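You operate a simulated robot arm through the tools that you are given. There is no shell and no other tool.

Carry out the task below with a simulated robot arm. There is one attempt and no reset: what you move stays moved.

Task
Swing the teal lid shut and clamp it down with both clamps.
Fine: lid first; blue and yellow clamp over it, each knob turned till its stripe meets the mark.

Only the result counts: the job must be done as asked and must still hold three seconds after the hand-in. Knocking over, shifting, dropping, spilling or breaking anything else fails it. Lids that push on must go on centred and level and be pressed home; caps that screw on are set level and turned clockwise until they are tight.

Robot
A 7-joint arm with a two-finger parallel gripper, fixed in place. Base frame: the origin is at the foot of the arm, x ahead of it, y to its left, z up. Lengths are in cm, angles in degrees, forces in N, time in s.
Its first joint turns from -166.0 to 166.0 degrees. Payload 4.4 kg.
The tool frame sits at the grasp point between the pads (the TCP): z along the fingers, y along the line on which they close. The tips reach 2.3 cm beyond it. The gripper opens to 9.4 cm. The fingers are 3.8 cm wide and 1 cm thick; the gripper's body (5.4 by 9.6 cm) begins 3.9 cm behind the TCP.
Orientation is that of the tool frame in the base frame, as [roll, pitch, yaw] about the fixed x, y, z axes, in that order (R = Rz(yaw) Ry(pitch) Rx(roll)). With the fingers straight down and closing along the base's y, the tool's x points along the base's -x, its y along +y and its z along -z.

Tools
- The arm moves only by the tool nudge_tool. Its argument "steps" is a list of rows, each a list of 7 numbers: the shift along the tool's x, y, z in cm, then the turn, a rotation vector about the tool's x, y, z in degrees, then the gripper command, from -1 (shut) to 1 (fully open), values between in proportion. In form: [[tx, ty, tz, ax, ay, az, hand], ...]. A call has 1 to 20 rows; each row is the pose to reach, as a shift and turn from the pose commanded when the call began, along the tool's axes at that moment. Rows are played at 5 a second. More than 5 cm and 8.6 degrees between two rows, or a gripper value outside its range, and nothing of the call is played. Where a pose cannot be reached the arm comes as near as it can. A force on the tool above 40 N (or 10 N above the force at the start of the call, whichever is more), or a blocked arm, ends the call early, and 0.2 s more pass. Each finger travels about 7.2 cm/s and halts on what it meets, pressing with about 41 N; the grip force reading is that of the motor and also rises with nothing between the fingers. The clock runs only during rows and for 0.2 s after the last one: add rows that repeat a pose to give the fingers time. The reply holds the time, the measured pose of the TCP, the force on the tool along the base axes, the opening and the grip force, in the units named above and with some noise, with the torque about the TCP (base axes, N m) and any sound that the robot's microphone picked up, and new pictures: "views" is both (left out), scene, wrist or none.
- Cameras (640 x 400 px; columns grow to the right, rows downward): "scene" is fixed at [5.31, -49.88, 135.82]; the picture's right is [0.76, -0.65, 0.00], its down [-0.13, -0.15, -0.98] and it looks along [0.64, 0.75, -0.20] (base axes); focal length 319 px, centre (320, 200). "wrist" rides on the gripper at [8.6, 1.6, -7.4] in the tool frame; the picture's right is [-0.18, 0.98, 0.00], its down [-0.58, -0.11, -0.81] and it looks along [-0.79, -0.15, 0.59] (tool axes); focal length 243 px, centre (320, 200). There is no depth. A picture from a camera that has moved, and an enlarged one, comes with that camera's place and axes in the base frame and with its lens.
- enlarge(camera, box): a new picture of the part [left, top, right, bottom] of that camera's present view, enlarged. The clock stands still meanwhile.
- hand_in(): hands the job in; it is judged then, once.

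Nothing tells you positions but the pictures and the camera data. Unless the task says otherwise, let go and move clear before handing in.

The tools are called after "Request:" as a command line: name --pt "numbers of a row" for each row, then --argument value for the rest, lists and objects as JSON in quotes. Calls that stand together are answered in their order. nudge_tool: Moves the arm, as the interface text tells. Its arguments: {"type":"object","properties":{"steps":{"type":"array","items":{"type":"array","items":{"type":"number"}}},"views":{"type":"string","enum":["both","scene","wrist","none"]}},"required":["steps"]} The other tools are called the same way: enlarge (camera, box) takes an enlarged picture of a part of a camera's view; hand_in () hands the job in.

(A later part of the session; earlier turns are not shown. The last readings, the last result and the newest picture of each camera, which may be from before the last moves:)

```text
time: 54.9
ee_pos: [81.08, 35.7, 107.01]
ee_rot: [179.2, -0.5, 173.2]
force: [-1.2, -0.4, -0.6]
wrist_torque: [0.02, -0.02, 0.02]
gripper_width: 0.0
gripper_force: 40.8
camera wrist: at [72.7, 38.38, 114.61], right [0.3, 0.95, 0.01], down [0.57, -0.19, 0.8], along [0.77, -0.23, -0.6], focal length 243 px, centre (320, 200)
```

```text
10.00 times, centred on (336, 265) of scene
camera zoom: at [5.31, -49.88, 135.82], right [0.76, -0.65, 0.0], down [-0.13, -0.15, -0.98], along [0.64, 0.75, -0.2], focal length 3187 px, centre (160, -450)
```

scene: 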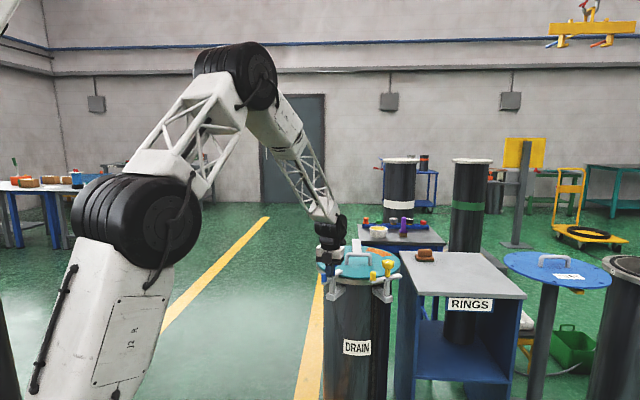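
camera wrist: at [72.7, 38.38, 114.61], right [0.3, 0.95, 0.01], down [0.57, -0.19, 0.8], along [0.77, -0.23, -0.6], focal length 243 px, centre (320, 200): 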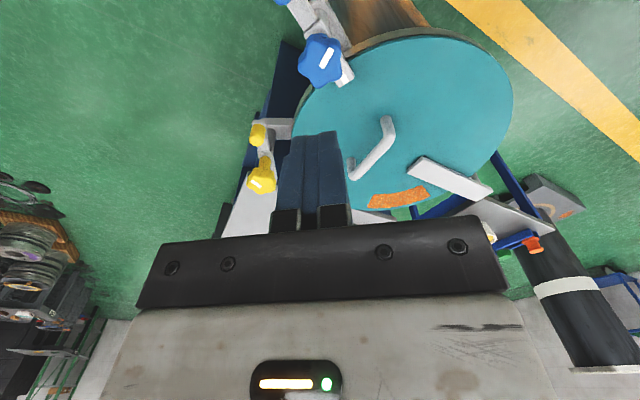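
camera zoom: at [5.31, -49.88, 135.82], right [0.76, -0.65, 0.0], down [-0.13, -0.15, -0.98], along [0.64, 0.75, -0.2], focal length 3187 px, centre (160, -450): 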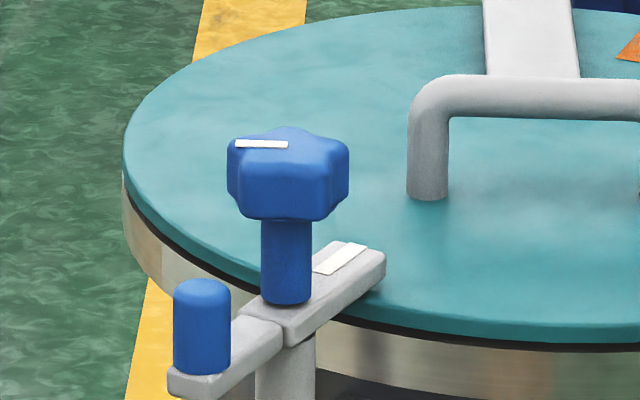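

The blue arm points at the lid's centre, with the mark at about 19° and the knob stripe at about 135°. The knob therefore needs roughly 116° clockwise. I'll level the tool and centre over the knob.

Request:
nudge_tool --pt "-1 0 2 0.4 -0.25 0 0" --pt "-2 0 5 0.8 -0.5 0 0.28" --pt "-2.3 0.07 8 0.8 -0.5 0 0.28" --pt "-2.3 0.07 8 0.8 -0.5 0 0.28" --views "none"

Request:
nudge_tool --pt "0 0 0 0 0 -8 0.28" --pt "0 0 0 0 0 -16 0.28" --pt "0 0 0 0 0 -24 0.28" --pt "0 0 0 0 0 -32 0.28" --pt "0 0 0 0 0 -40 0.28" --pt "0 0 0 0 0 -48 0.28" --pt "0 0 0 0 0 -56 0.28" --pt "0 0 0 0 0 -64 0.28" --pt "0 0 0 0 0 -72 0.28" --pt "0 0 0 0 0 -72 0.28"

Request:
enlarge --camera "scene" --box '[304, 225, 368, 285]'

```text
time: 55.9
ee_pos: [83.37, 35.75, 98.9]
ee_rot: [179.9, 0.0, 173.1]
force: [0.2, -0.5, 0.3]
wrist_torque: [0.0, 0.0, -0.02]
gripper_width: 6.02
gripper_force: 0.1
```

```text
time: 58.1
ee_pos: [83.26, 35.79, 98.97]
ee_rot: [-179.9, 0.1, -114.9]
force: [0.9, 0.5, -0.3]
wrist_torque: [0.0, 0.02, 0.02]
gripper_width: 6.01
gripper_force: 0.0
camera wrist: at [78.15, 28.57, 106.35], right [-0.81, 0.58, 0.0], down [0.34, 0.48, 0.81], along [0.47, 0.66, -0.59], focal length 243 px, centre (320, 200)
```

scene: 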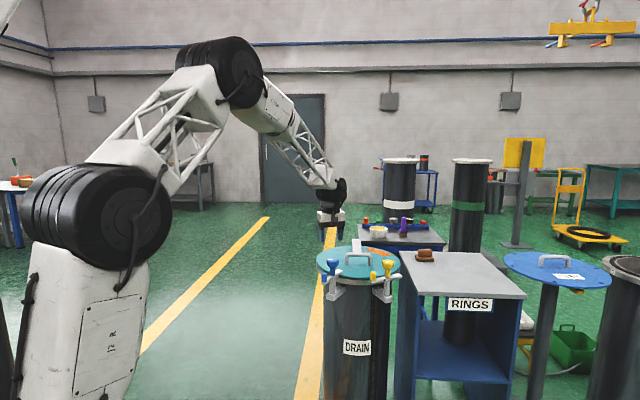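
wrist: 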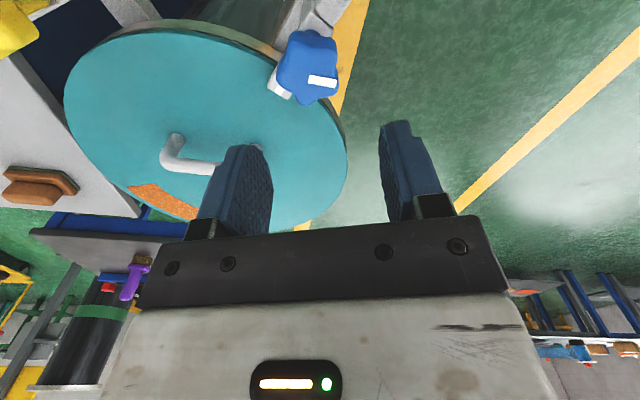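

```text
6.67 times, centred on (336, 255) of scene
camera zoom: at [5.31, -49.88, 135.82], right [0.76, -0.65, 0.0], down [-0.13, -0.15, -0.98], along [0.64, 0.75, -0.2], focal length 2124 px, centre (213, -167)
```

zoom: 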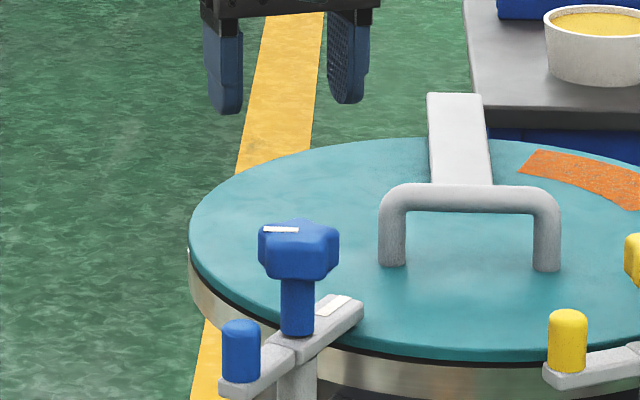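

The knob centre is near (83.4, 35.3). I'll correct and come down to just above it.

Request:
nudge_tool --pt "0.4 -0.3 2 0 0 0 0.28" --pt "0.4 -0.3 4 0 0 0 0.28" --pt "0.4 -0.3 6.2 0 0 0 0.28" --pt "0.4 -0.3 6.2 0 0 0 0.28"

Request:
enlarge --camera "scene" --box '[304, 235, 368, 275]'

Request:
enlarge --camera "wrist" --box '[160, 0, 480, 200]'

```text
time: 59.1
ee_pos: [83.23, 35.17, 92.8]
ee_rot: [-179.9, 0.0, -114.9]
force: [0.7, -0.3, -0.9]
wrist_torque: [0.01, -0.01, -0.04]
gripper_width: 6.04
gripper_force: 0.0
camera wrist: at [78.23, 28.1, 100.16], right [-0.81, 0.58, 0.0], down [0.34, 0.48, 0.81], along [0.47, 0.66, -0.59], focal length 243 px, centre (320, 200)
```

scene: 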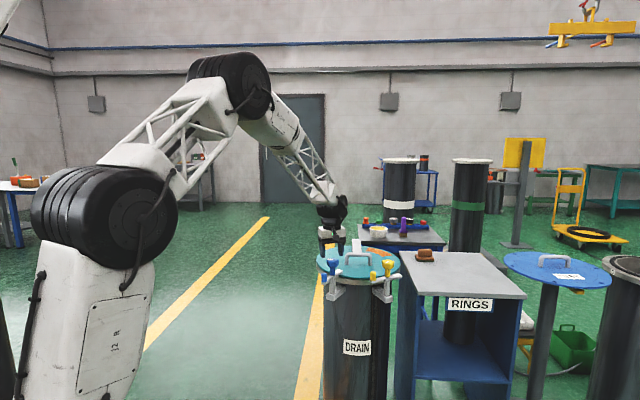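
wrist: 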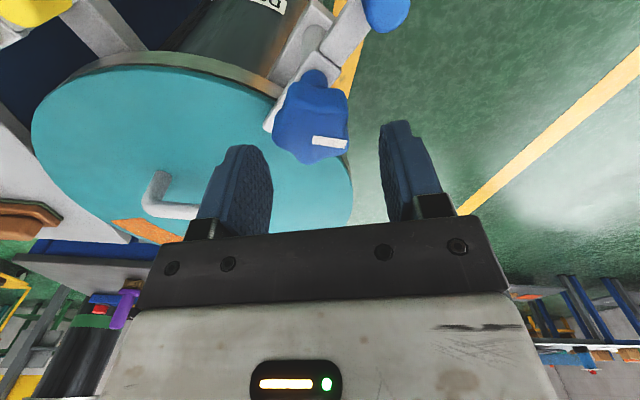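

```text
10.00 times, centred on (336, 255) of scene
camera zoom: at [5.31, -49.88, 135.82], right [0.76, -0.65, 0.0], down [-0.13, -0.15, -0.98], along [0.64, 0.75, -0.2], focal length 3187 px, centre (160, -350)
```

zoom: 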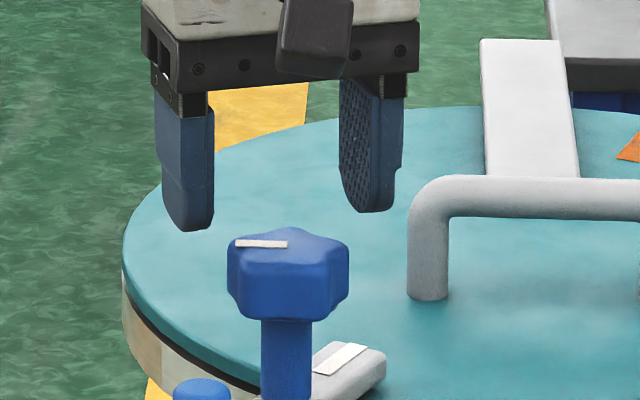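

```text
2.00 times, centred on (320, 100) of wrist
camera zoom: at [78.23, 28.1, 100.16], right [-0.81, 0.58, 0.0], down [0.34, 0.48, 0.81], along [0.47, 0.66, -0.59], focal length 485 px, centre (320, 400)
```

zoom: 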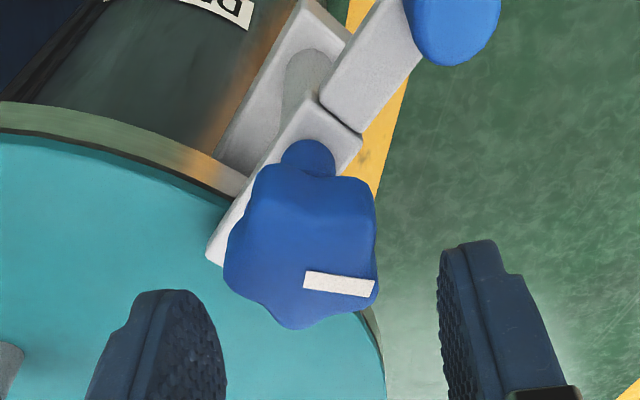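

The knob sits about 0.4 cm to one side of the jaw centre. I'll correct, descend around it and close.

Request:
nudge_tool --pt "-0.1 -0.4 1.5 0 0 0 0.28" --pt "-0.1 -0.4 3 0 0 0 0.28" --pt "-0.1 -0.4 4.7 0 0 0 0.28" --pt "-0.1 -0.4 4.7 0 0 0 0.28"

Request:
enlarge --camera "wrist" --box '[160, 0, 480, 200]'

Request:
enlarge --camera "scene" --box '[304, 235, 368, 275]'

```text
time: 60.1
ee_pos: [83.86, 35.04, 88.0]
ee_rot: [-180.0, 0.0, -114.8]
force: [0.1, -0.3, -0.7]
wrist_torque: [0.0, -0.01, -0.02]
gripper_width: 6.02
gripper_force: 0.1
camera wrist: at [78.7, 27.98, 95.49], right [-0.81, 0.58, 0.0], down [0.34, 0.48, 0.81], along [0.47, 0.66, -0.59], focal length 243 px, centre (320, 200)
```

scene: 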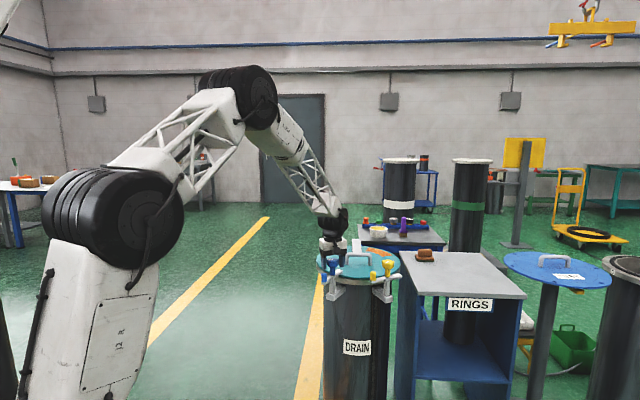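
wrist: 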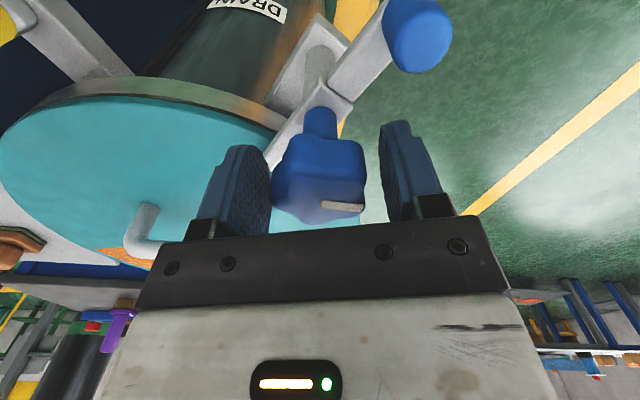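

```text
2.00 times, centred on (320, 100) of wrist
camera zoom: at [78.7, 27.98, 95.49], right [-0.81, 0.58, 0.0], down [0.34, 0.48, 0.81], along [0.47, 0.66, -0.59], focal length 485 px, centre (320, 400)
```

zoom: 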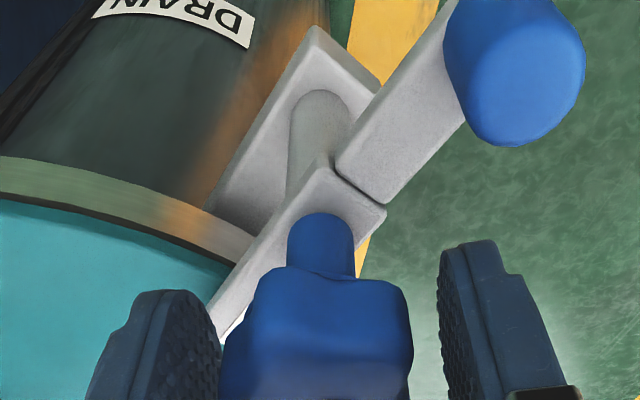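

```text
10.00 times, centred on (336, 255) of scene
camera zoom: at [5.31, -49.88, 135.82], right [0.76, -0.65, 0.0], down [-0.13, -0.15, -0.98], along [0.64, 0.75, -0.2], focal length 3187 px, centre (160, -350)
```

zoom: 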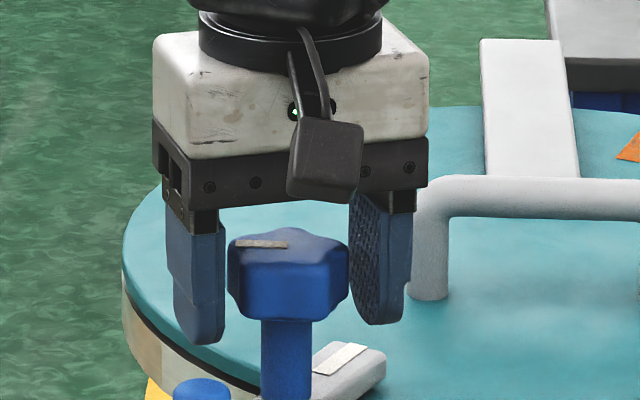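

The jaws are centred on the knob. I'll close gradually.

Request:
nudge_tool --pt "0 0 0 0 0 0 0.12" --pt "0 0 0 0 0 0 0.06" --pt "0 0 0 0 0 0 0.02" --pt "0 0 0 0 0 0 -0.03" --pt "0 0 0 0 0 0 -0.1" --pt "0 0 0 0 0 0 -1" --pt "0 0 0 0 0 0 -1" --views "scene"

```text
time: 61.7
ee_pos: [83.92, 35.03, 88.09]
ee_rot: [-180.0, 0.1, -114.9]
force: [13.5, -2.9, -2.5]
wrist_torque: [0.15, -0.36, -0.01]
gripper_width: 4.44
gripper_force: 45.7
```

scene: 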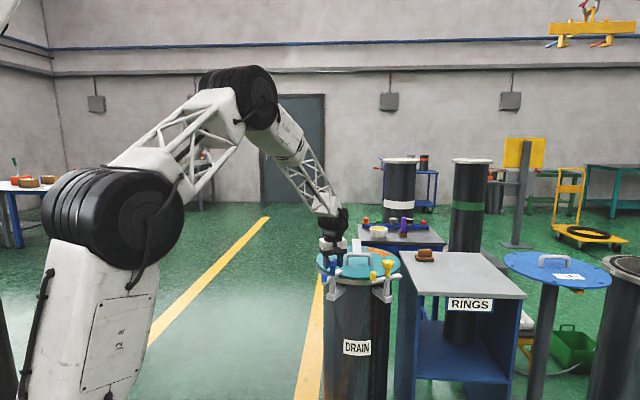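

The knob is gripped at 4.4 cm. I'll ease a small offset and start turning clockwise.

Request:
nudge_tool --pt "0 -0.06 0 0 0 0 -1" --pt "0 -0.06 0 0 0 4 -1" --pt "0 -0.06 0 0 0 8 -1" --pt "0 -0.06 0 0 0 12 -1" --pt "0 -0.06 0 0 0 16 -1" --pt "0 -0.06 0 0 0 20 -1" --pt "0 -0.06 0 0 0 24 -1" --pt "0 -0.06 0 0 0 28 -1" --pt "0 -0.06 0 0 0 32 -1"

Request:
enlarge --camera "scene" --box '[304, 235, 368, 275]'

```text
time: 63.7
ee_pos: [83.7, 35.1, 88.05]
ee_rot: [-180.0, -0.1, -146.9]
force: [-16.3, 20.2, 7.0]
wrist_torque: [0.33, -0.29, 0.05]
gripper_width: 4.37
gripper_force: 45.5
camera wrist: at [75.59, 31.83, 95.49], right [-0.38, 0.92, 0.0], down [0.55, 0.23, 0.81], along [0.74, 0.31, -0.59], focal length 243 px, centre (320, 200)
```

scene: 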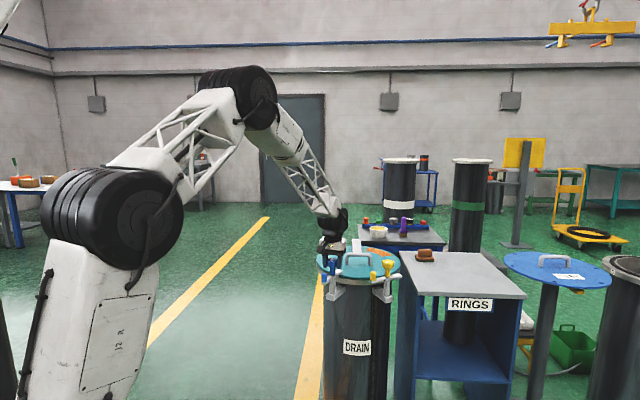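
wrist: 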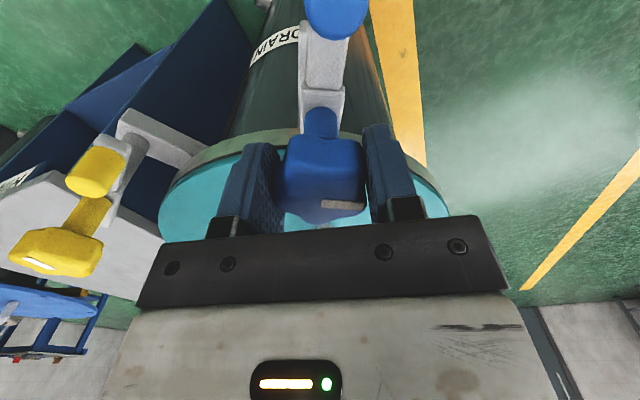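

```text
10.00 times, centred on (336, 255) of scene
camera zoom: at [5.31, -49.88, 135.82], right [0.76, -0.65, 0.0], down [-0.13, -0.15, -0.98], along [0.64, 0.75, -0.2], focal length 3187 px, centre (160, -350)
```

zoom: 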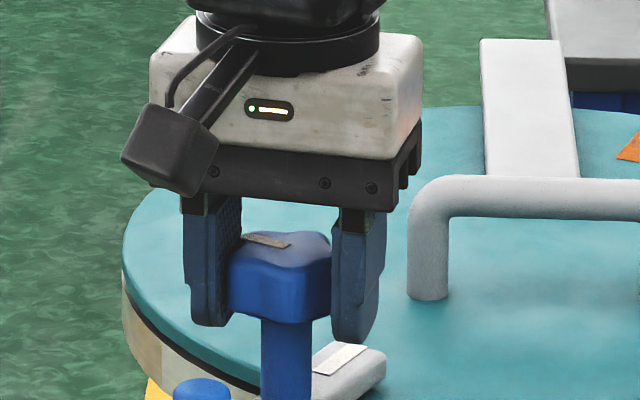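

The stripe turns with the jaws. I'll correct the small side load and keep turning.

Request:
nudge_tool --pt "0.01 0.12 0 0 0 0 -1" --pt "0.01 0.12 0 0 0 4 -1" --pt "0.01 0.12 0 0 0 8 -1" --pt "0.01 0.12 0 0 0 12 -1" --pt "0.01 0.12 0 0 0 16 -1" --pt "0.01 0.12 0 0 0 20 -1" --pt "0.01 0.12 0 0 0 24 -1" --pt "0.01 0.12 0 0 0 28 -1" --pt "0.01 0.12 0 0 0 32 -1" --views "none"

```text
time: 64.6
ee_pos: [83.72, 35.17, 88.02]
ee_rot: [180.0, -0.2, -154.6]
force: [-11.2, 0.9, 4.2]
wrist_torque: [0.11, 0.07, 0.01]
gripper_width: 4.34
gripper_force: 45.2
stopped in row 4: the force on the tool passed its limit at 55 N (the readings are from after the stop); the commanded pose is now the measured one
```

The side load shows the knob axis is about 0.4 cm off the jaw centre along the finger width. I'll open slightly, recentre and regrip.

Request:
nudge_tool --pt "0 0 0 0 0 0 0.2" --pt "0 0 0 0 0 0 0.2" --pt "-0.4 0.1 0 0 0 0 0.2" --pt "-0.4 0.1 0 0 0 0 0.2" --views "wrist"

Request:
enlarge --camera "wrist" --box '[200, 60, 440, 210]'

Request:
enlarge --camera "scene" --box '[304, 235, 368, 275]'

```text
time: 65.6
ee_pos: [84.19, 35.44, 88.02]
ee_rot: [180.0, -0.2, -154.5]
force: [-0.3, -0.5, 0.5]
wrist_torque: [0.0, -0.04, 0.01]
gripper_width: 5.65
gripper_force: 0.1
camera wrist: at [75.64, 33.23, 95.5], right [-0.26, 0.97, 0.0], down [0.57, 0.15, 0.8], along [0.78, 0.21, -0.59], focal length 243 px, centre (320, 200)
```

wrist: 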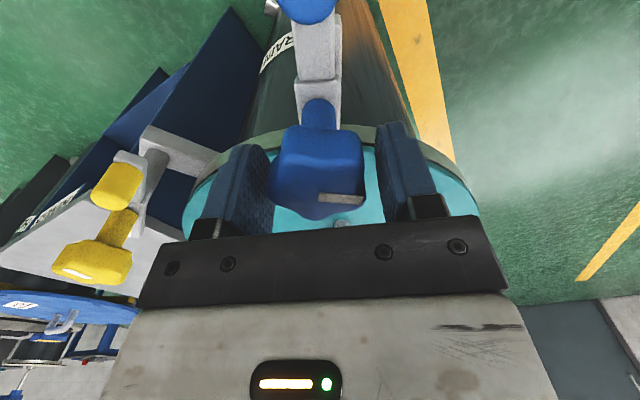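

```text
2.67 times, centred on (320, 135) of wrist
camera zoom: at [75.64, 33.23, 95.5], right [-0.26, 0.97, 0.0], down [0.57, 0.15, 0.8], along [0.78, 0.21, -0.59], focal length 647 px, centre (320, 373)
```

zoom: 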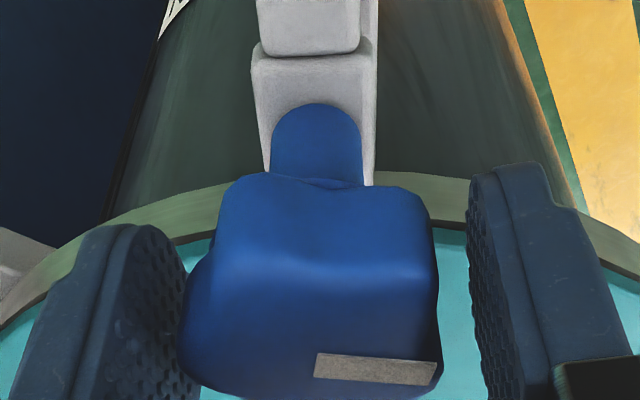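

```text
10.00 times, centred on (336, 255) of scene
camera zoom: at [5.31, -49.88, 135.82], right [0.76, -0.65, 0.0], down [-0.13, -0.15, -0.98], along [0.64, 0.75, -0.2], focal length 3187 px, centre (160, -350)
```

zoom: 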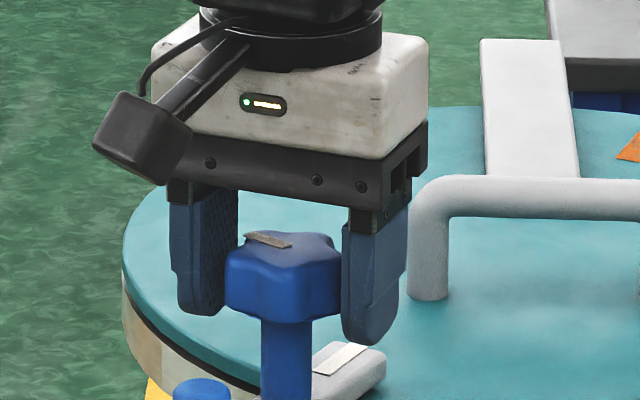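

I'll regrip here and turn in small amounts, checking the side load.

Request:
nudge_tool --pt "0 0 0 0 0 0 0.06" --pt "0 0 0 0 0 0 0.0" --pt "0 0 0 0 0 0 -0.04" --pt "0 0 0 0 0 0 -0.1" --pt "0 0 0 0 0 0 -1" --pt "0 0 0 0 0 0 -1" --views "none"

Request:
nudge_tool --pt "0 0 0 0 0 3 -1" --pt "0 0 0 0 0 6 -1" --pt "0 0 0 0 0 9 -1" --pt "0 0 0 0 0 12 -1" --pt "0 0 0 0 0 15 -1" --views "none"

```text
time: 67.0
ee_pos: [84.09, 35.42, 88.07]
ee_rot: [-180.0, -0.1, -154.5]
force: [4.2, -9.9, -0.7]
wrist_torque: [-0.1, -0.09, 0.01]
gripper_width: 4.35
gripper_force: 44.9
```

```text
time: 67.7
ee_pos: [84.23, 35.37, 88.0]
ee_rot: [-179.9, -0.2, -162.6]
force: [-1.7, -7.4, -0.6]
wrist_torque: [-0.28, -0.21, 0.0]
gripper_width: 4.35
gripper_force: 45.2
stopped in row 3: the force on the tool passed its limit at 42 N (the readings are from after the stop); the commanded pose is now the measured one
```

I'll check where the stripe is relative to the jaws and the mark now.

Request:
enlarge --camera "scene" --box '[304, 235, 368, 275]'

Request:
enlarge --camera "wrist" --box '[200, 60, 440, 210]'

```text
10.00 times, centred on (336, 255) of scene
camera zoom: at [5.31, -49.88, 135.82], right [0.76, -0.65, 0.0], down [-0.13, -0.15, -0.98], along [0.64, 0.75, -0.2], focal length 3187 px, centre (160, -350)
```

zoom: 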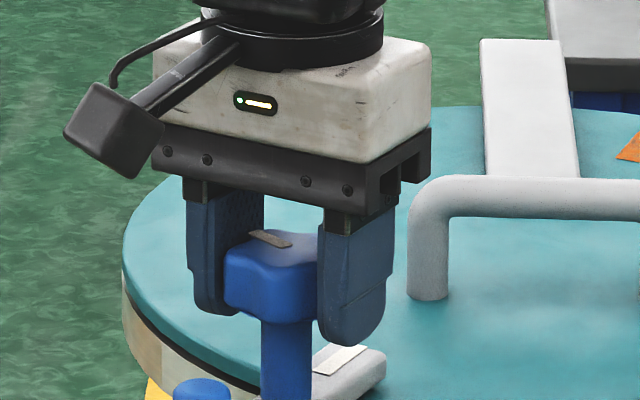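

```text
2.67 times, centred on (320, 135) of wrist
camera zoom: at [75.43, 34.39, 95.49], right [-0.12, 0.99, 0.0], down [0.59, 0.07, 0.8], along [0.8, 0.09, -0.59], focal length 647 px, centre (320, 373)
```

zoom: 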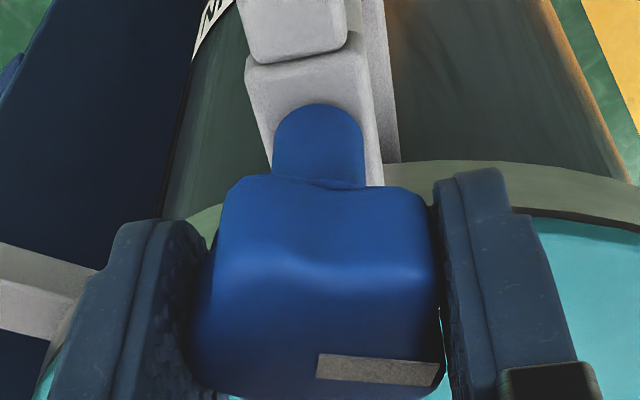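

The knob follows the jaws, with the stripe now near 90° and about 70° to go. I'll use a lighter squeeze and continue.

Request:
nudge_tool --pt "0 0 0 0 0 0 -0.085" --pt "0 0 0 0 0 0 -0.085" --pt "0 0 0 0 0 3 -0.085" --pt "0 0 0 0 0 6 -0.085" --pt "0 0 0 0 0 9 -0.085" --pt "0 0 0 0 0 12 -0.085" --pt "0 0 0 0 0 15 -0.085" --pt "0 0 0 0 0 18 -0.085" --pt "0 0 0 0 0 21 -0.085" --pt "0 0 0 0 0 24 -0.085" --views "none"

Request:
enlarge --camera "scene" --box '[304, 235, 368, 275]'

```text
time: 69.9
ee_pos: [84.17, 35.48, 88.05]
ee_rot: [-179.9, -0.1, 173.5]
force: [-3.3, -8.6, 2.0]
wrist_torque: [-0.02, -0.04, 0.02]
gripper_width: 4.71
gripper_force: 5.3
```

```text
10.00 times, centred on (336, 255) of scene
camera zoom: at [5.31, -49.88, 135.82], right [0.76, -0.65, 0.0], down [-0.13, -0.15, -0.98], along [0.64, 0.75, -0.2], focal length 3187 px, centre (160, -350)
```

zoom: 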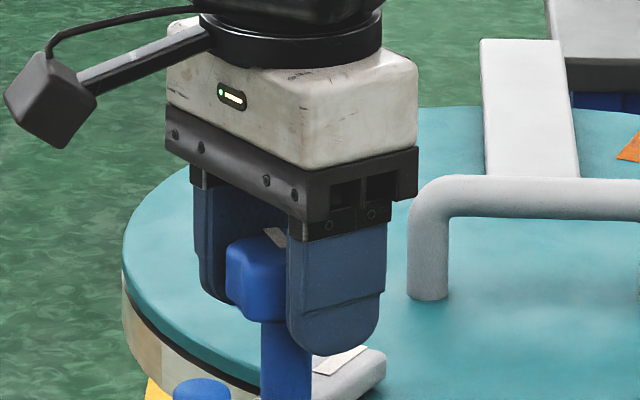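

The turn completed, but the jaw width rose, so I'll check how far the knob itself turned.

Request:
enlarge --camera "wrist" --box '[200, 60, 440, 210]'

Request:
enlarge --camera "scene" --box '[324, 250, 348, 265]'

```text
2.67 times, centred on (320, 135) of wrist
camera zoom: at [75.75, 38.1, 95.46], right [0.3, 0.96, 0.0], down [0.57, -0.17, 0.81], along [0.77, -0.24, -0.59], focal length 647 px, centre (320, 373)
```

zoom: 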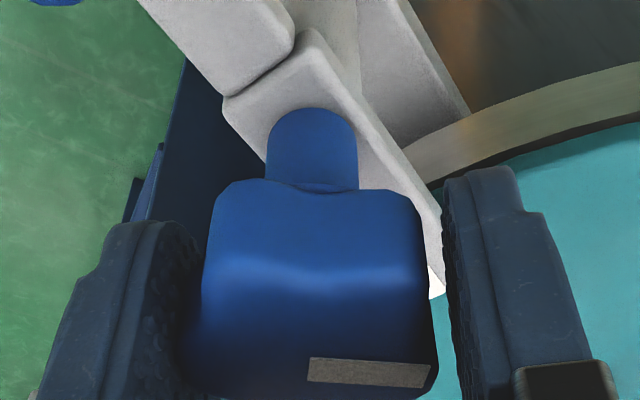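

```text
16.00 times, centred on (336, 258) of scene
camera zoom: at [5.31, -49.88, 135.82], right [0.76, -0.65, 0.0], down [-0.13, -0.15, -0.98], along [0.64, 0.75, -0.2], focal length 5099 px, centre (64, -720)
```

zoom: 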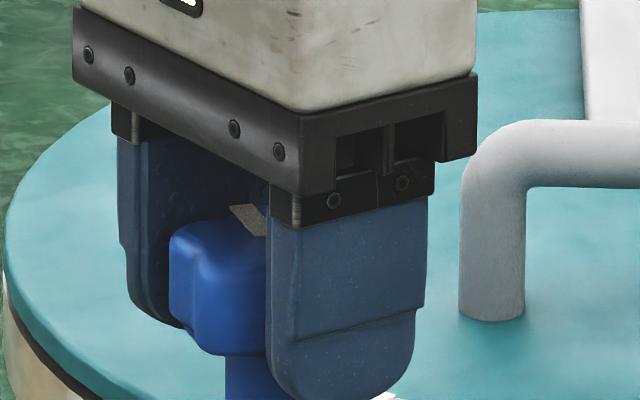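

The knob turned with the jaws; the lighter squeeze works well. The stripe is now near 68°, about 49° to go. I'll continue.

Request:
nudge_tool --pt "0 0 0 0 0 3 -0.085" --pt "0 0 0 0 0 6 -0.085" --pt "0 0 0 0 0 9 -0.085" --pt "0 0 0 0 0 12 -0.085" --pt "0 0 0 0 0 15 -0.085" --pt "0 0 0 0 0 18 -0.085" --pt "0 0 0 0 0 21 -0.085" --pt "0 0 0 0 0 24 -0.085" --pt "0 0 0 0 0 27 -0.085" --pt "0 0 0 0 0 30 -0.085" --pt "0 0 0 0 0 33 -0.085" --pt "0 0 0 0 0 36 -0.085" --views "none"

Request:
enlarge --camera "wrist" --box '[200, 60, 440, 210]'

Request:
enlarge --camera "scene" --box '[316, 245, 356, 270]'

```text
time: 72.5
ee_pos: [84.22, 35.31, 87.92]
ee_rot: [-179.7, 0.0, 137.4]
force: [-6.8, -6.1, 3.1]
wrist_torque: [0.02, -0.03, 0.05]
gripper_width: 4.77
gripper_force: 5.5
```

```text
2.67 times, centred on (320, 135) of wrist
camera zoom: at [78.9, 42.44, 95.41], right [0.8, 0.6, 0.0], down [0.36, -0.47, 0.81], along [0.48, -0.65, -0.59], focal length 647 px, centre (320, 373)
```

zoom: 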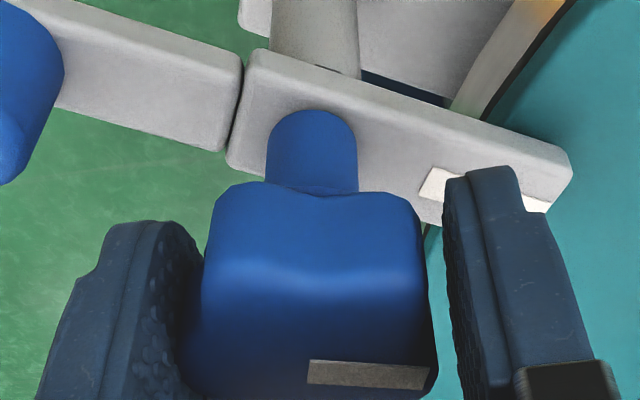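

```text
16.00 times, centred on (336, 258) of scene
camera zoom: at [5.31, -49.88, 135.82], right [0.76, -0.65, 0.0], down [-0.13, -0.15, -0.98], along [0.64, 0.75, -0.2], focal length 5099 px, centre (64, -720)
```

zoom: 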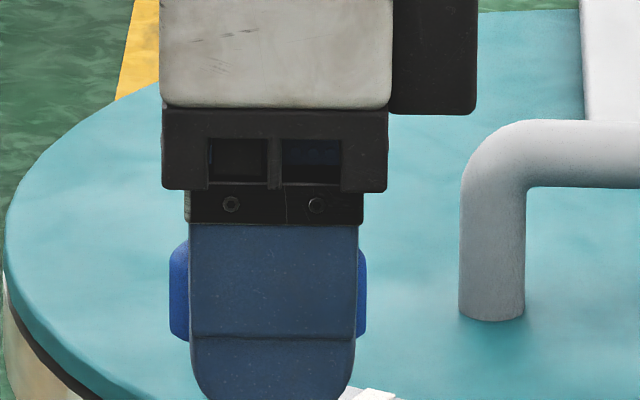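

Both stripe and mark are in view: stripe about 32°, arm about 17.5°. I'll turn the last 14.5° or so.

Request:
nudge_tool --pt "0 0 0 0 0 3 -0.085" --pt "0 0 0 0 0 6 -0.085" --pt "0 0 0 0 0 9 -0.085" --pt "0 0 0 0 0 12 -0.085" --pt "0 0 0 0 0 14.5 -0.085" --pt "0 0 0 0 0 14.5 -0.085" --views "none"

Request:
enlarge --camera "wrist" --box '[200, 60, 440, 210]'

```text
time: 73.9
ee_pos: [84.28, 35.26, 87.84]
ee_rot: [-179.8, 0.1, 122.9]
force: [-11.0, -3.6, 2.1]
wrist_torque: [0.01, -0.1, 0.04]
gripper_width: 4.77
gripper_force: 6.1
```

```text
2.67 times, centred on (320, 135) of wrist
camera zoom: at [80.82, 43.55, 95.38], right [0.93, 0.38, 0.0], down [0.23, -0.55, 0.81], along [0.3, -0.75, -0.59], focal length 647 px, centre (320, 373)
```

zoom: 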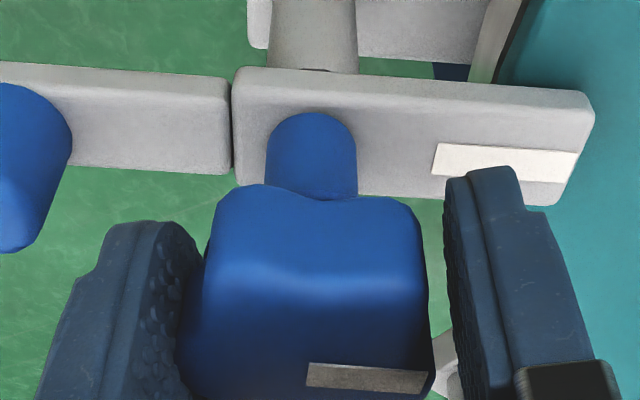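

The stripe and mark directions agree within about 2°. I'll open, lift straight up and check from above.

Request:
nudge_tool --pt "0 0 0 0 0 0 0.1" --pt "0 0 0 0 0 0 0.22" --pt "0 0 0 0 0 0 0.22" --pt "0 0 -2 0 0 0 0.22" --pt "0 0 -5 0 0 0 0.22" --pt "0 0 -9 0 0 0 0.22" --pt "0 0 -13 0 0 0 0.22" --pt "0 0 -17 0 0 0 0.22" --pt "0 0 -17 0 0 0 0.22"

Request:
enlarge --camera "scene" --box '[316, 245, 356, 270]'

Request:
enlarge --camera "wrist" --box '[240, 0, 480, 150]'

```text
time: 75.9
ee_pos: [84.49, 35.32, 105.12]
ee_rot: [-179.7, 0.1, 122.9]
force: [0.4, -0.3, 0.3]
wrist_torque: [0.0, 0.04, -0.01]
gripper_width: 5.72
gripper_force: 0.0
camera wrist: at [81.18, 43.53, 112.64], right [0.93, 0.38, 0.0], down [0.23, -0.55, 0.81], along [0.3, -0.75, -0.59], focal length 243 px, centre (320, 200)
```

scene: 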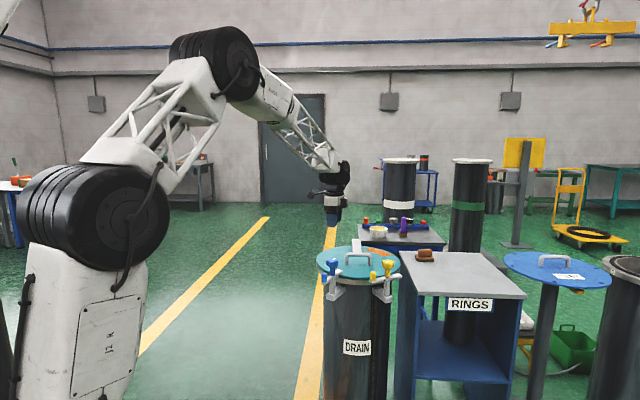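
wrist: 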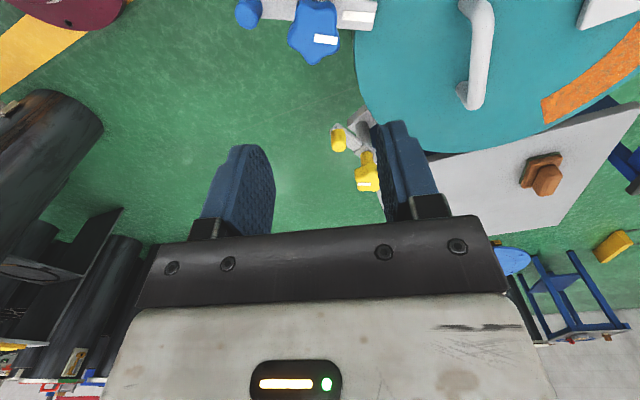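

```text
16.00 times, centred on (336, 258) of scene
camera zoom: at [5.31, -49.88, 135.82], right [0.76, -0.65, 0.0], down [-0.13, -0.15, -0.98], along [0.64, 0.75, -0.2], focal length 5099 px, centre (64, -720)
```

zoom: 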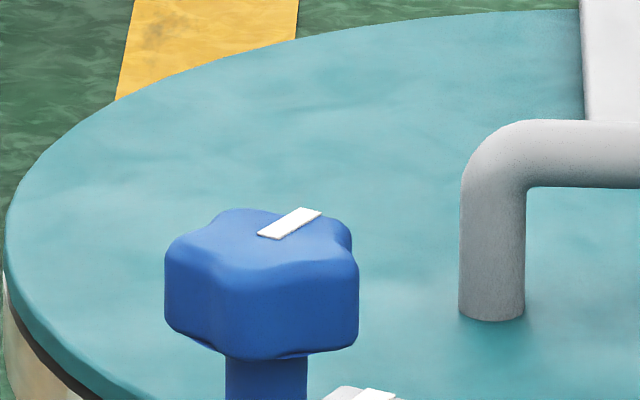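

```text
2.67 times, centred on (360, 75) of wrist
camera zoom: at [81.18, 43.53, 112.64], right [0.93, 0.38, 0.0], down [0.23, -0.55, 0.81], along [0.3, -0.75, -0.59], focal length 647 px, centre (213, 533)
```

zoom: 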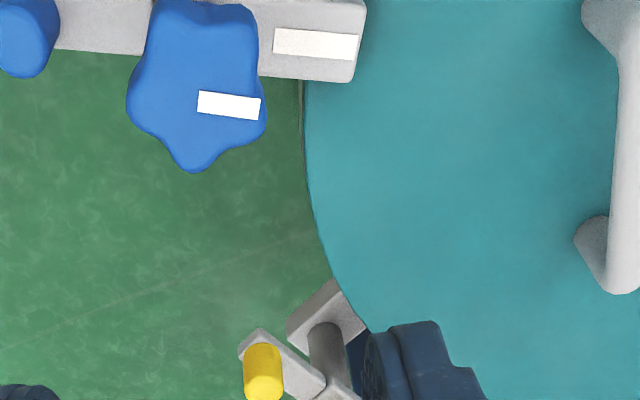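

The blue clamp's stripe is within about 2° of the mark. Next is the yellow clamp, which mirrors the blue: post near (98, 20.8), peg near (92, 23), to swing counter-clockwise. I'll close the fingers and move above its lid side.

Request:
nudge_tool --pt "-2.4 0.5 0 0 0 -7.6 -1" --pt "-4.8 1 0 0 0 -15.2 -1" --pt "-7.2 1.5 2 0 0 -22.8 -1" --pt "-9.6 2 4 0 0 -30.4 -1" --pt "-12.1 2.5 6 0 0 -38 -1" --pt "-12.1 2.5 7 0 0 -38 -1" --pt "-12.1 2.5 7 0 0 -38 -1"

Request:
enlarge --camera "scene" --box '[344, 235, 408, 275]'

Request:
enlarge --camera "wrist" --box '[160, 0, 480, 200]'

```text
time: 77.5
ee_pos: [92.81, 26.55, 97.9]
ee_rot: [-180.0, -0.1, 160.9]
force: [-0.5, -0.5, 0.1]
wrist_torque: [0.0, 0.06, -0.02]
gripper_width: 0.0
gripper_force: 40.8
camera wrist: at [85.19, 30.95, 105.4], right [0.49, 0.87, 0.0], down [0.52, -0.29, 0.81], along [0.7, -0.4, -0.59], focal length 243 px, centre (320, 200)
```

scene: 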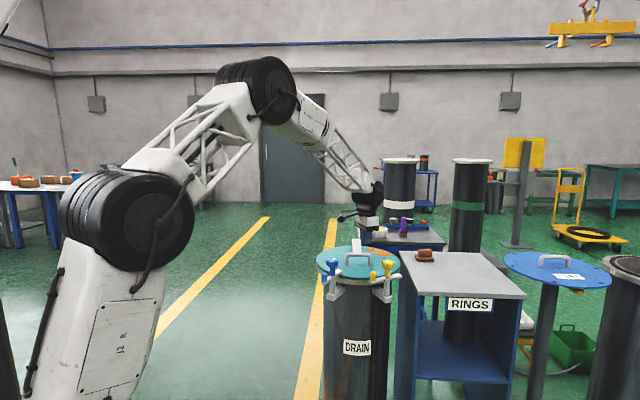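
wrist: 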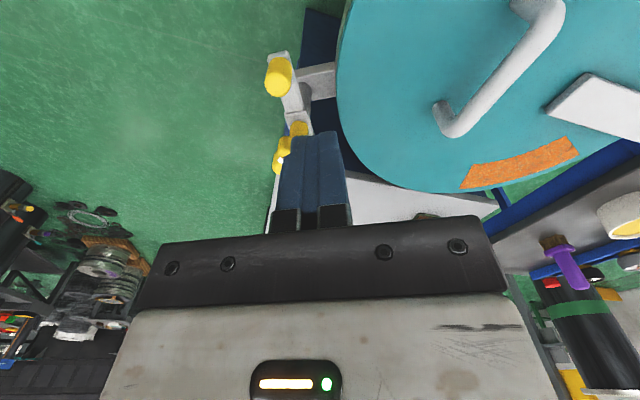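

```text
10.00 times, centred on (376, 255) of scene
camera zoom: at [5.31, -49.88, 135.82], right [0.76, -0.65, 0.0], down [-0.13, -0.15, -0.98], along [0.64, 0.75, -0.2], focal length 3187 px, centre (-240, -350)
```

zoom: 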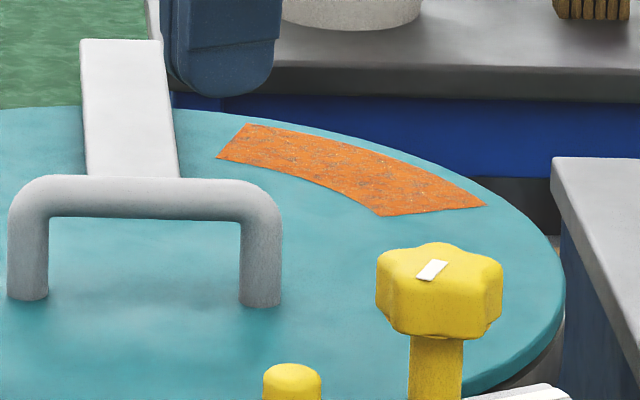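

```text
2.00 times, centred on (320, 100) of wrist
camera zoom: at [85.19, 30.95, 105.4], right [0.49, 0.87, 0.0], down [0.52, -0.29, 0.81], along [0.7, -0.4, -0.59], focal length 485 px, centre (320, 400)
```

zoom: 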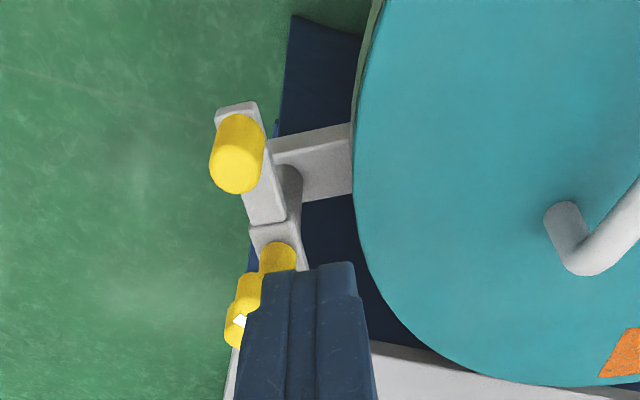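

The yellow peg is at (92.4, 22.9) and the post at (98.2, 20.8). I'll descend on the lid side of the peg.

Request:
nudge_tool --pt "-0.4 -0.1 3 0 0 0 -1" --pt "-0.7 -0.2 6 0 0 0 -1" --pt "-0.7 -0.2 9 0 0 0 -1" --pt "-0.7 -0.2 10.8 0 0 0 -1" --pt "-0.7 -0.2 10.8 0 0 0 -1"

Request:
enlarge --camera "scene" --box '[344, 235, 408, 275]'

```text
time: 78.7
ee_pos: [93.51, 26.4, 87.16]
ee_rot: [-179.9, -0.2, 160.9]
force: [1.0, -0.1, -0.7]
wrist_torque: [-0.01, 0.01, 0.0]
gripper_width: 0.03
gripper_force: 41.2
camera wrist: at [85.81, 30.8, 94.67], right [0.5, 0.87, 0.0], down [0.52, -0.29, 0.81], along [0.7, -0.4, -0.59], focal length 243 px, centre (320, 200)
```

scene: 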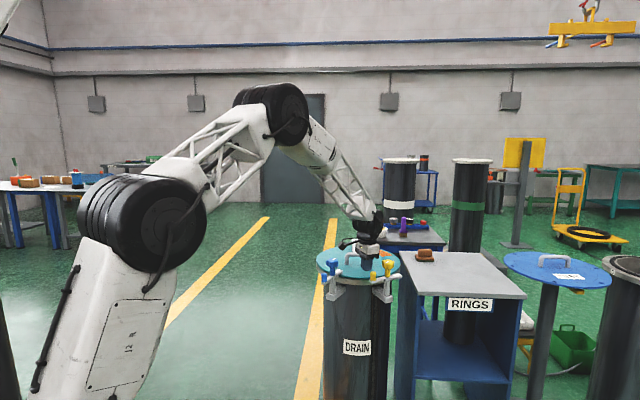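
wrist: 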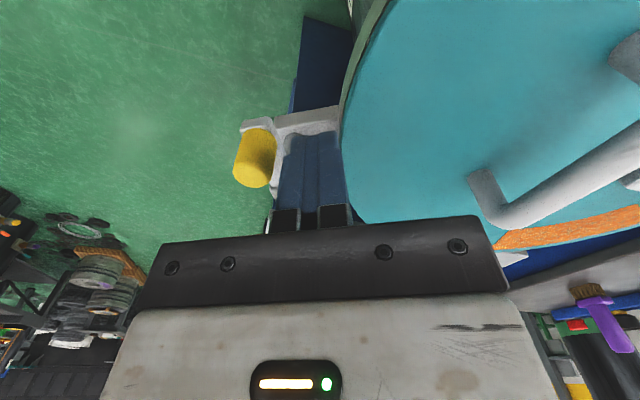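

```text
10.00 times, centred on (376, 255) of scene
camera zoom: at [5.31, -49.88, 135.82], right [0.76, -0.65, 0.0], down [-0.13, -0.15, -0.98], along [0.64, 0.75, -0.2], focal length 3187 px, centre (-240, -350)
```

zoom: 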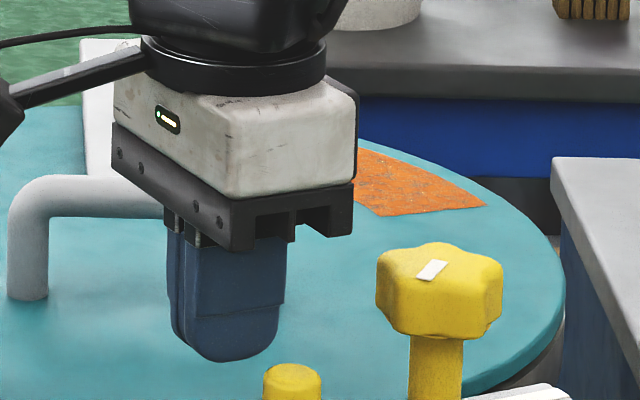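

The fingers are in place on the lid side. Now I'll push the yellow peg outward and around, counter-clockwise.

Request:
nudge_tool --pt "0 -0.6 0 0 0 0 -1" --pt "0 -1.1 0 0 0 0 -1" --pt "0 -1.6 0 0 0 0 -1" --pt "0.16 -2.15 0 0 0 -5 -1" --pt "0.28 -2.72 0 0 0 -10 -1" --pt "0.35 -3.29 0 0 0 -15 -1" --pt "0.36 -3.87 0 0 0 -20 -1" --pt "0.33 -4.45 0 0 0 -25 -1" --pt "0.24 -5.02 0 0 0 -30 -1" --pt "0.11 -5.58 0 0 0 -35 -1" --pt "-0.08 -6.13 0 0 0 -40 -1"

Request:
enlarge --camera "scene" --box '[344, 245, 408, 285]'

```text
time: 81.1
ee_pos: [91.53, 20.26, 87.22]
ee_rot: [180.0, -0.2, -158.9]
force: [-0.6, 0.5, -0.2]
wrist_torque: [0.01, 0.03, 0.01]
gripper_width: 0.01
gripper_force: 40.9
camera wrist: at [82.82, 18.83, 94.64], right [-0.18, 0.98, 0.0], down [0.58, 0.11, 0.8], along [0.79, 0.14, -0.59], focal length 243 px, centre (320, 200)
```

scene: 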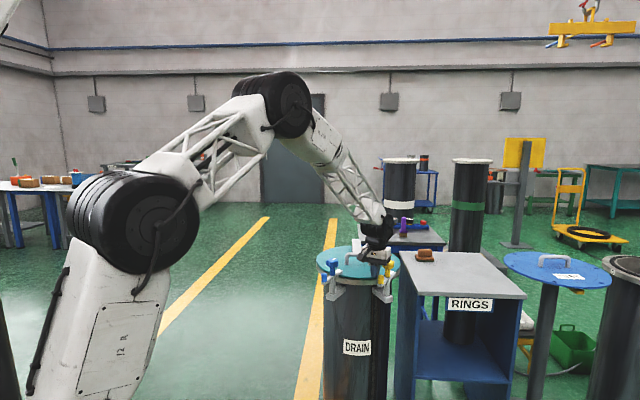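
wrist: 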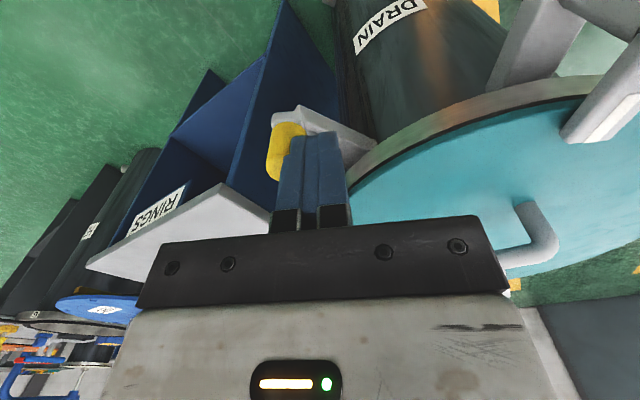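

```text
10.00 times, centred on (376, 265) of scene
camera zoom: at [5.31, -49.88, 135.82], right [0.76, -0.65, 0.0], down [-0.13, -0.15, -0.98], along [0.64, 0.75, -0.2], focal length 3187 px, centre (-240, -450)
```

zoom: 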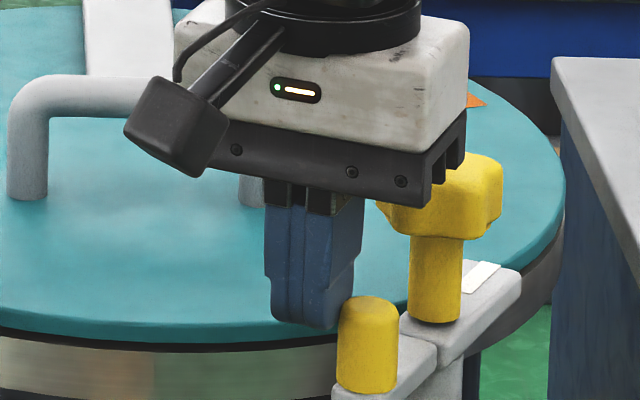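

It swings freely. I'll continue the arc.

Request:
nudge_tool --pt "0.15 -0.56 0 0 0 -5 -1" --pt "0.25 -1.13 0 0 0 -10 -1" --pt "0.3 -1.71 0 0 0 -15 -1" --pt "0.3 -2.29 0 0 0 -20 -1" --pt "0.25 -2.87 0 0 0 -25 -1" --pt "0.15 -3.44 0 0 0 -30 -1" --pt "0 -4.0 0 0 0 -35 -1"

Request:
enlarge --camera "scene" --box '[344, 245, 408, 285]'

```text
time: 82.7
ee_pos: [93.18, 16.69, 87.1]
ee_rot: [179.8, 0.0, -124.0]
force: [0.5, 0.5, -0.2]
wrist_torque: [0.01, -0.05, 0.05]
gripper_width: 0.01
gripper_force: 40.9
camera wrist: at [86.75, 10.44, 94.72], right [-0.71, 0.7, 0.0], down [0.42, 0.42, 0.8], along [0.56, 0.57, -0.59], focal length 243 px, centre (320, 200)
```

scene: 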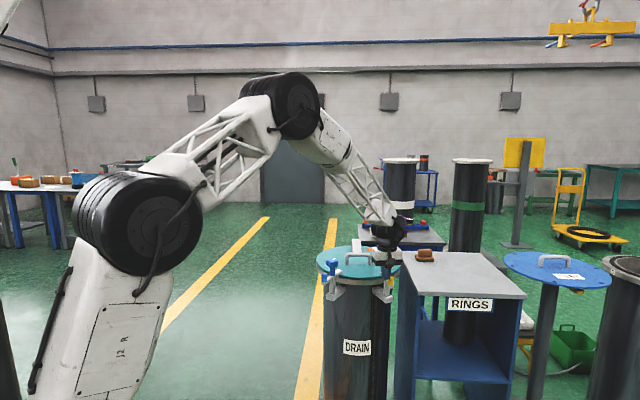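
wrist: 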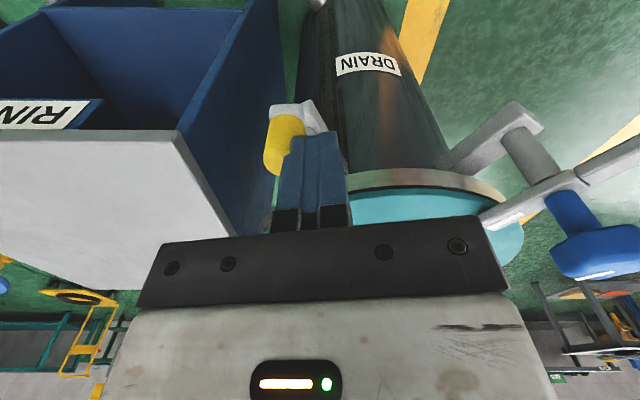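

```text
10.00 times, centred on (376, 265) of scene
camera zoom: at [5.31, -49.88, 135.82], right [0.76, -0.65, 0.0], down [-0.13, -0.15, -0.98], along [0.64, 0.75, -0.2], focal length 3187 px, centre (-240, -450)
```

zoom: 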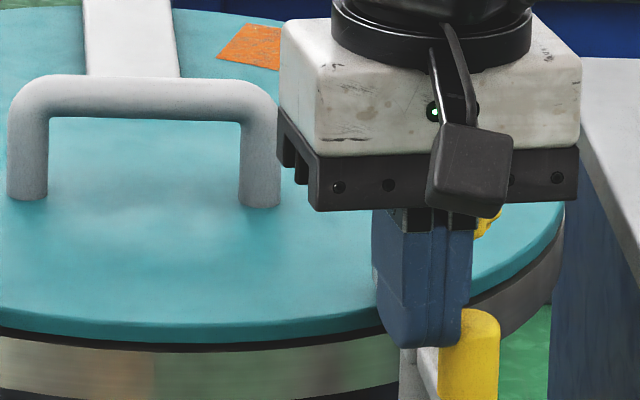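

About 16° remain. I'll go on slowly until the stop.

Request:
nudge_tool --pt "0.08 -0.27 0 0 0 -2.5 -1" --pt "0.14 -0.55 0 0 0 -5 -1" --pt "0.19 -0.83 0 0 0 -7.5 -1" --pt "0.23 -1.11 0 0 0 -10 -1" --pt "0.25 -1.3 0 0 0 -11.7 -1" --pt "0.26 -1.45 0 0 0 -13 -1" --pt "0.27 -1.6 0 0 0 -14.4 -1" --pt "0.27 -1.75 0 0 0 -15.7 -1" --pt "0.27 -1.9 0 0 0 -17 -1" --pt "0.27 -2.05 0 0 0 -18.4 -1" --pt "0.26 -2.2 0 0 0 -19.7 -1"

Request:
enlarge --camera "scene" --box '[344, 245, 408, 285]'

```text
time: 85.1
ee_pos: [94.75, 15.06, 87.28]
ee_rot: [179.9, -0.1, -104.4]
force: [-0.3, 0.1, -0.1]
wrist_torque: [0.02, 0.0, -0.03]
gripper_width: 0.01
gripper_force: 41.1
camera wrist: at [90.95, 7.21, 94.69], right [-0.91, 0.42, 0.0], down [0.25, 0.54, 0.8], along [0.34, 0.73, -0.59], focal length 243 px, centre (320, 200)
```

scene: 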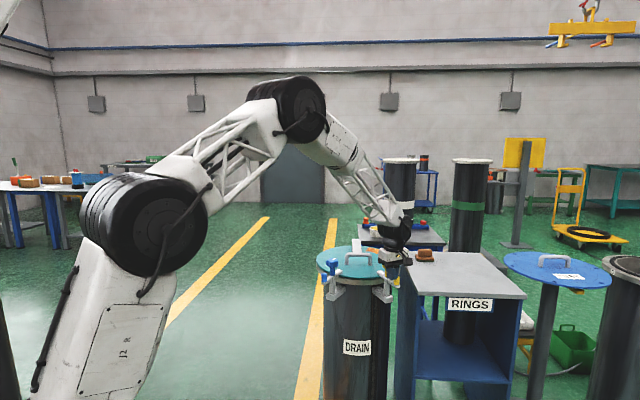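
wrist: 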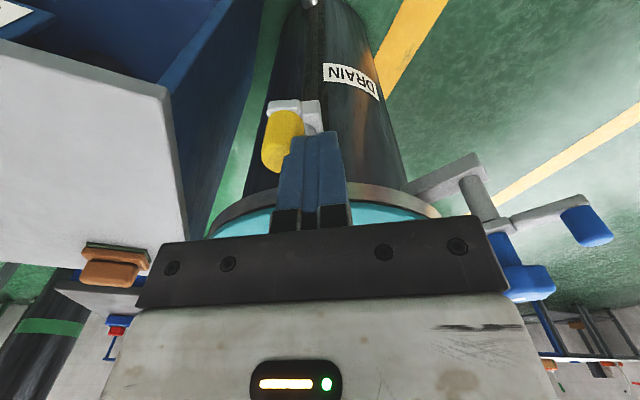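

```text
10.00 times, centred on (376, 265) of scene
camera zoom: at [5.31, -49.88, 135.82], right [0.76, -0.65, 0.0], down [-0.13, -0.15, -0.98], along [0.64, 0.75, -0.2], focal length 3187 px, centre (-240, -450)
```

zoom: 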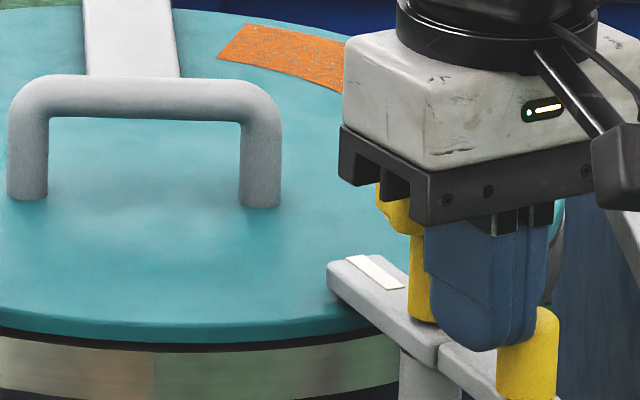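

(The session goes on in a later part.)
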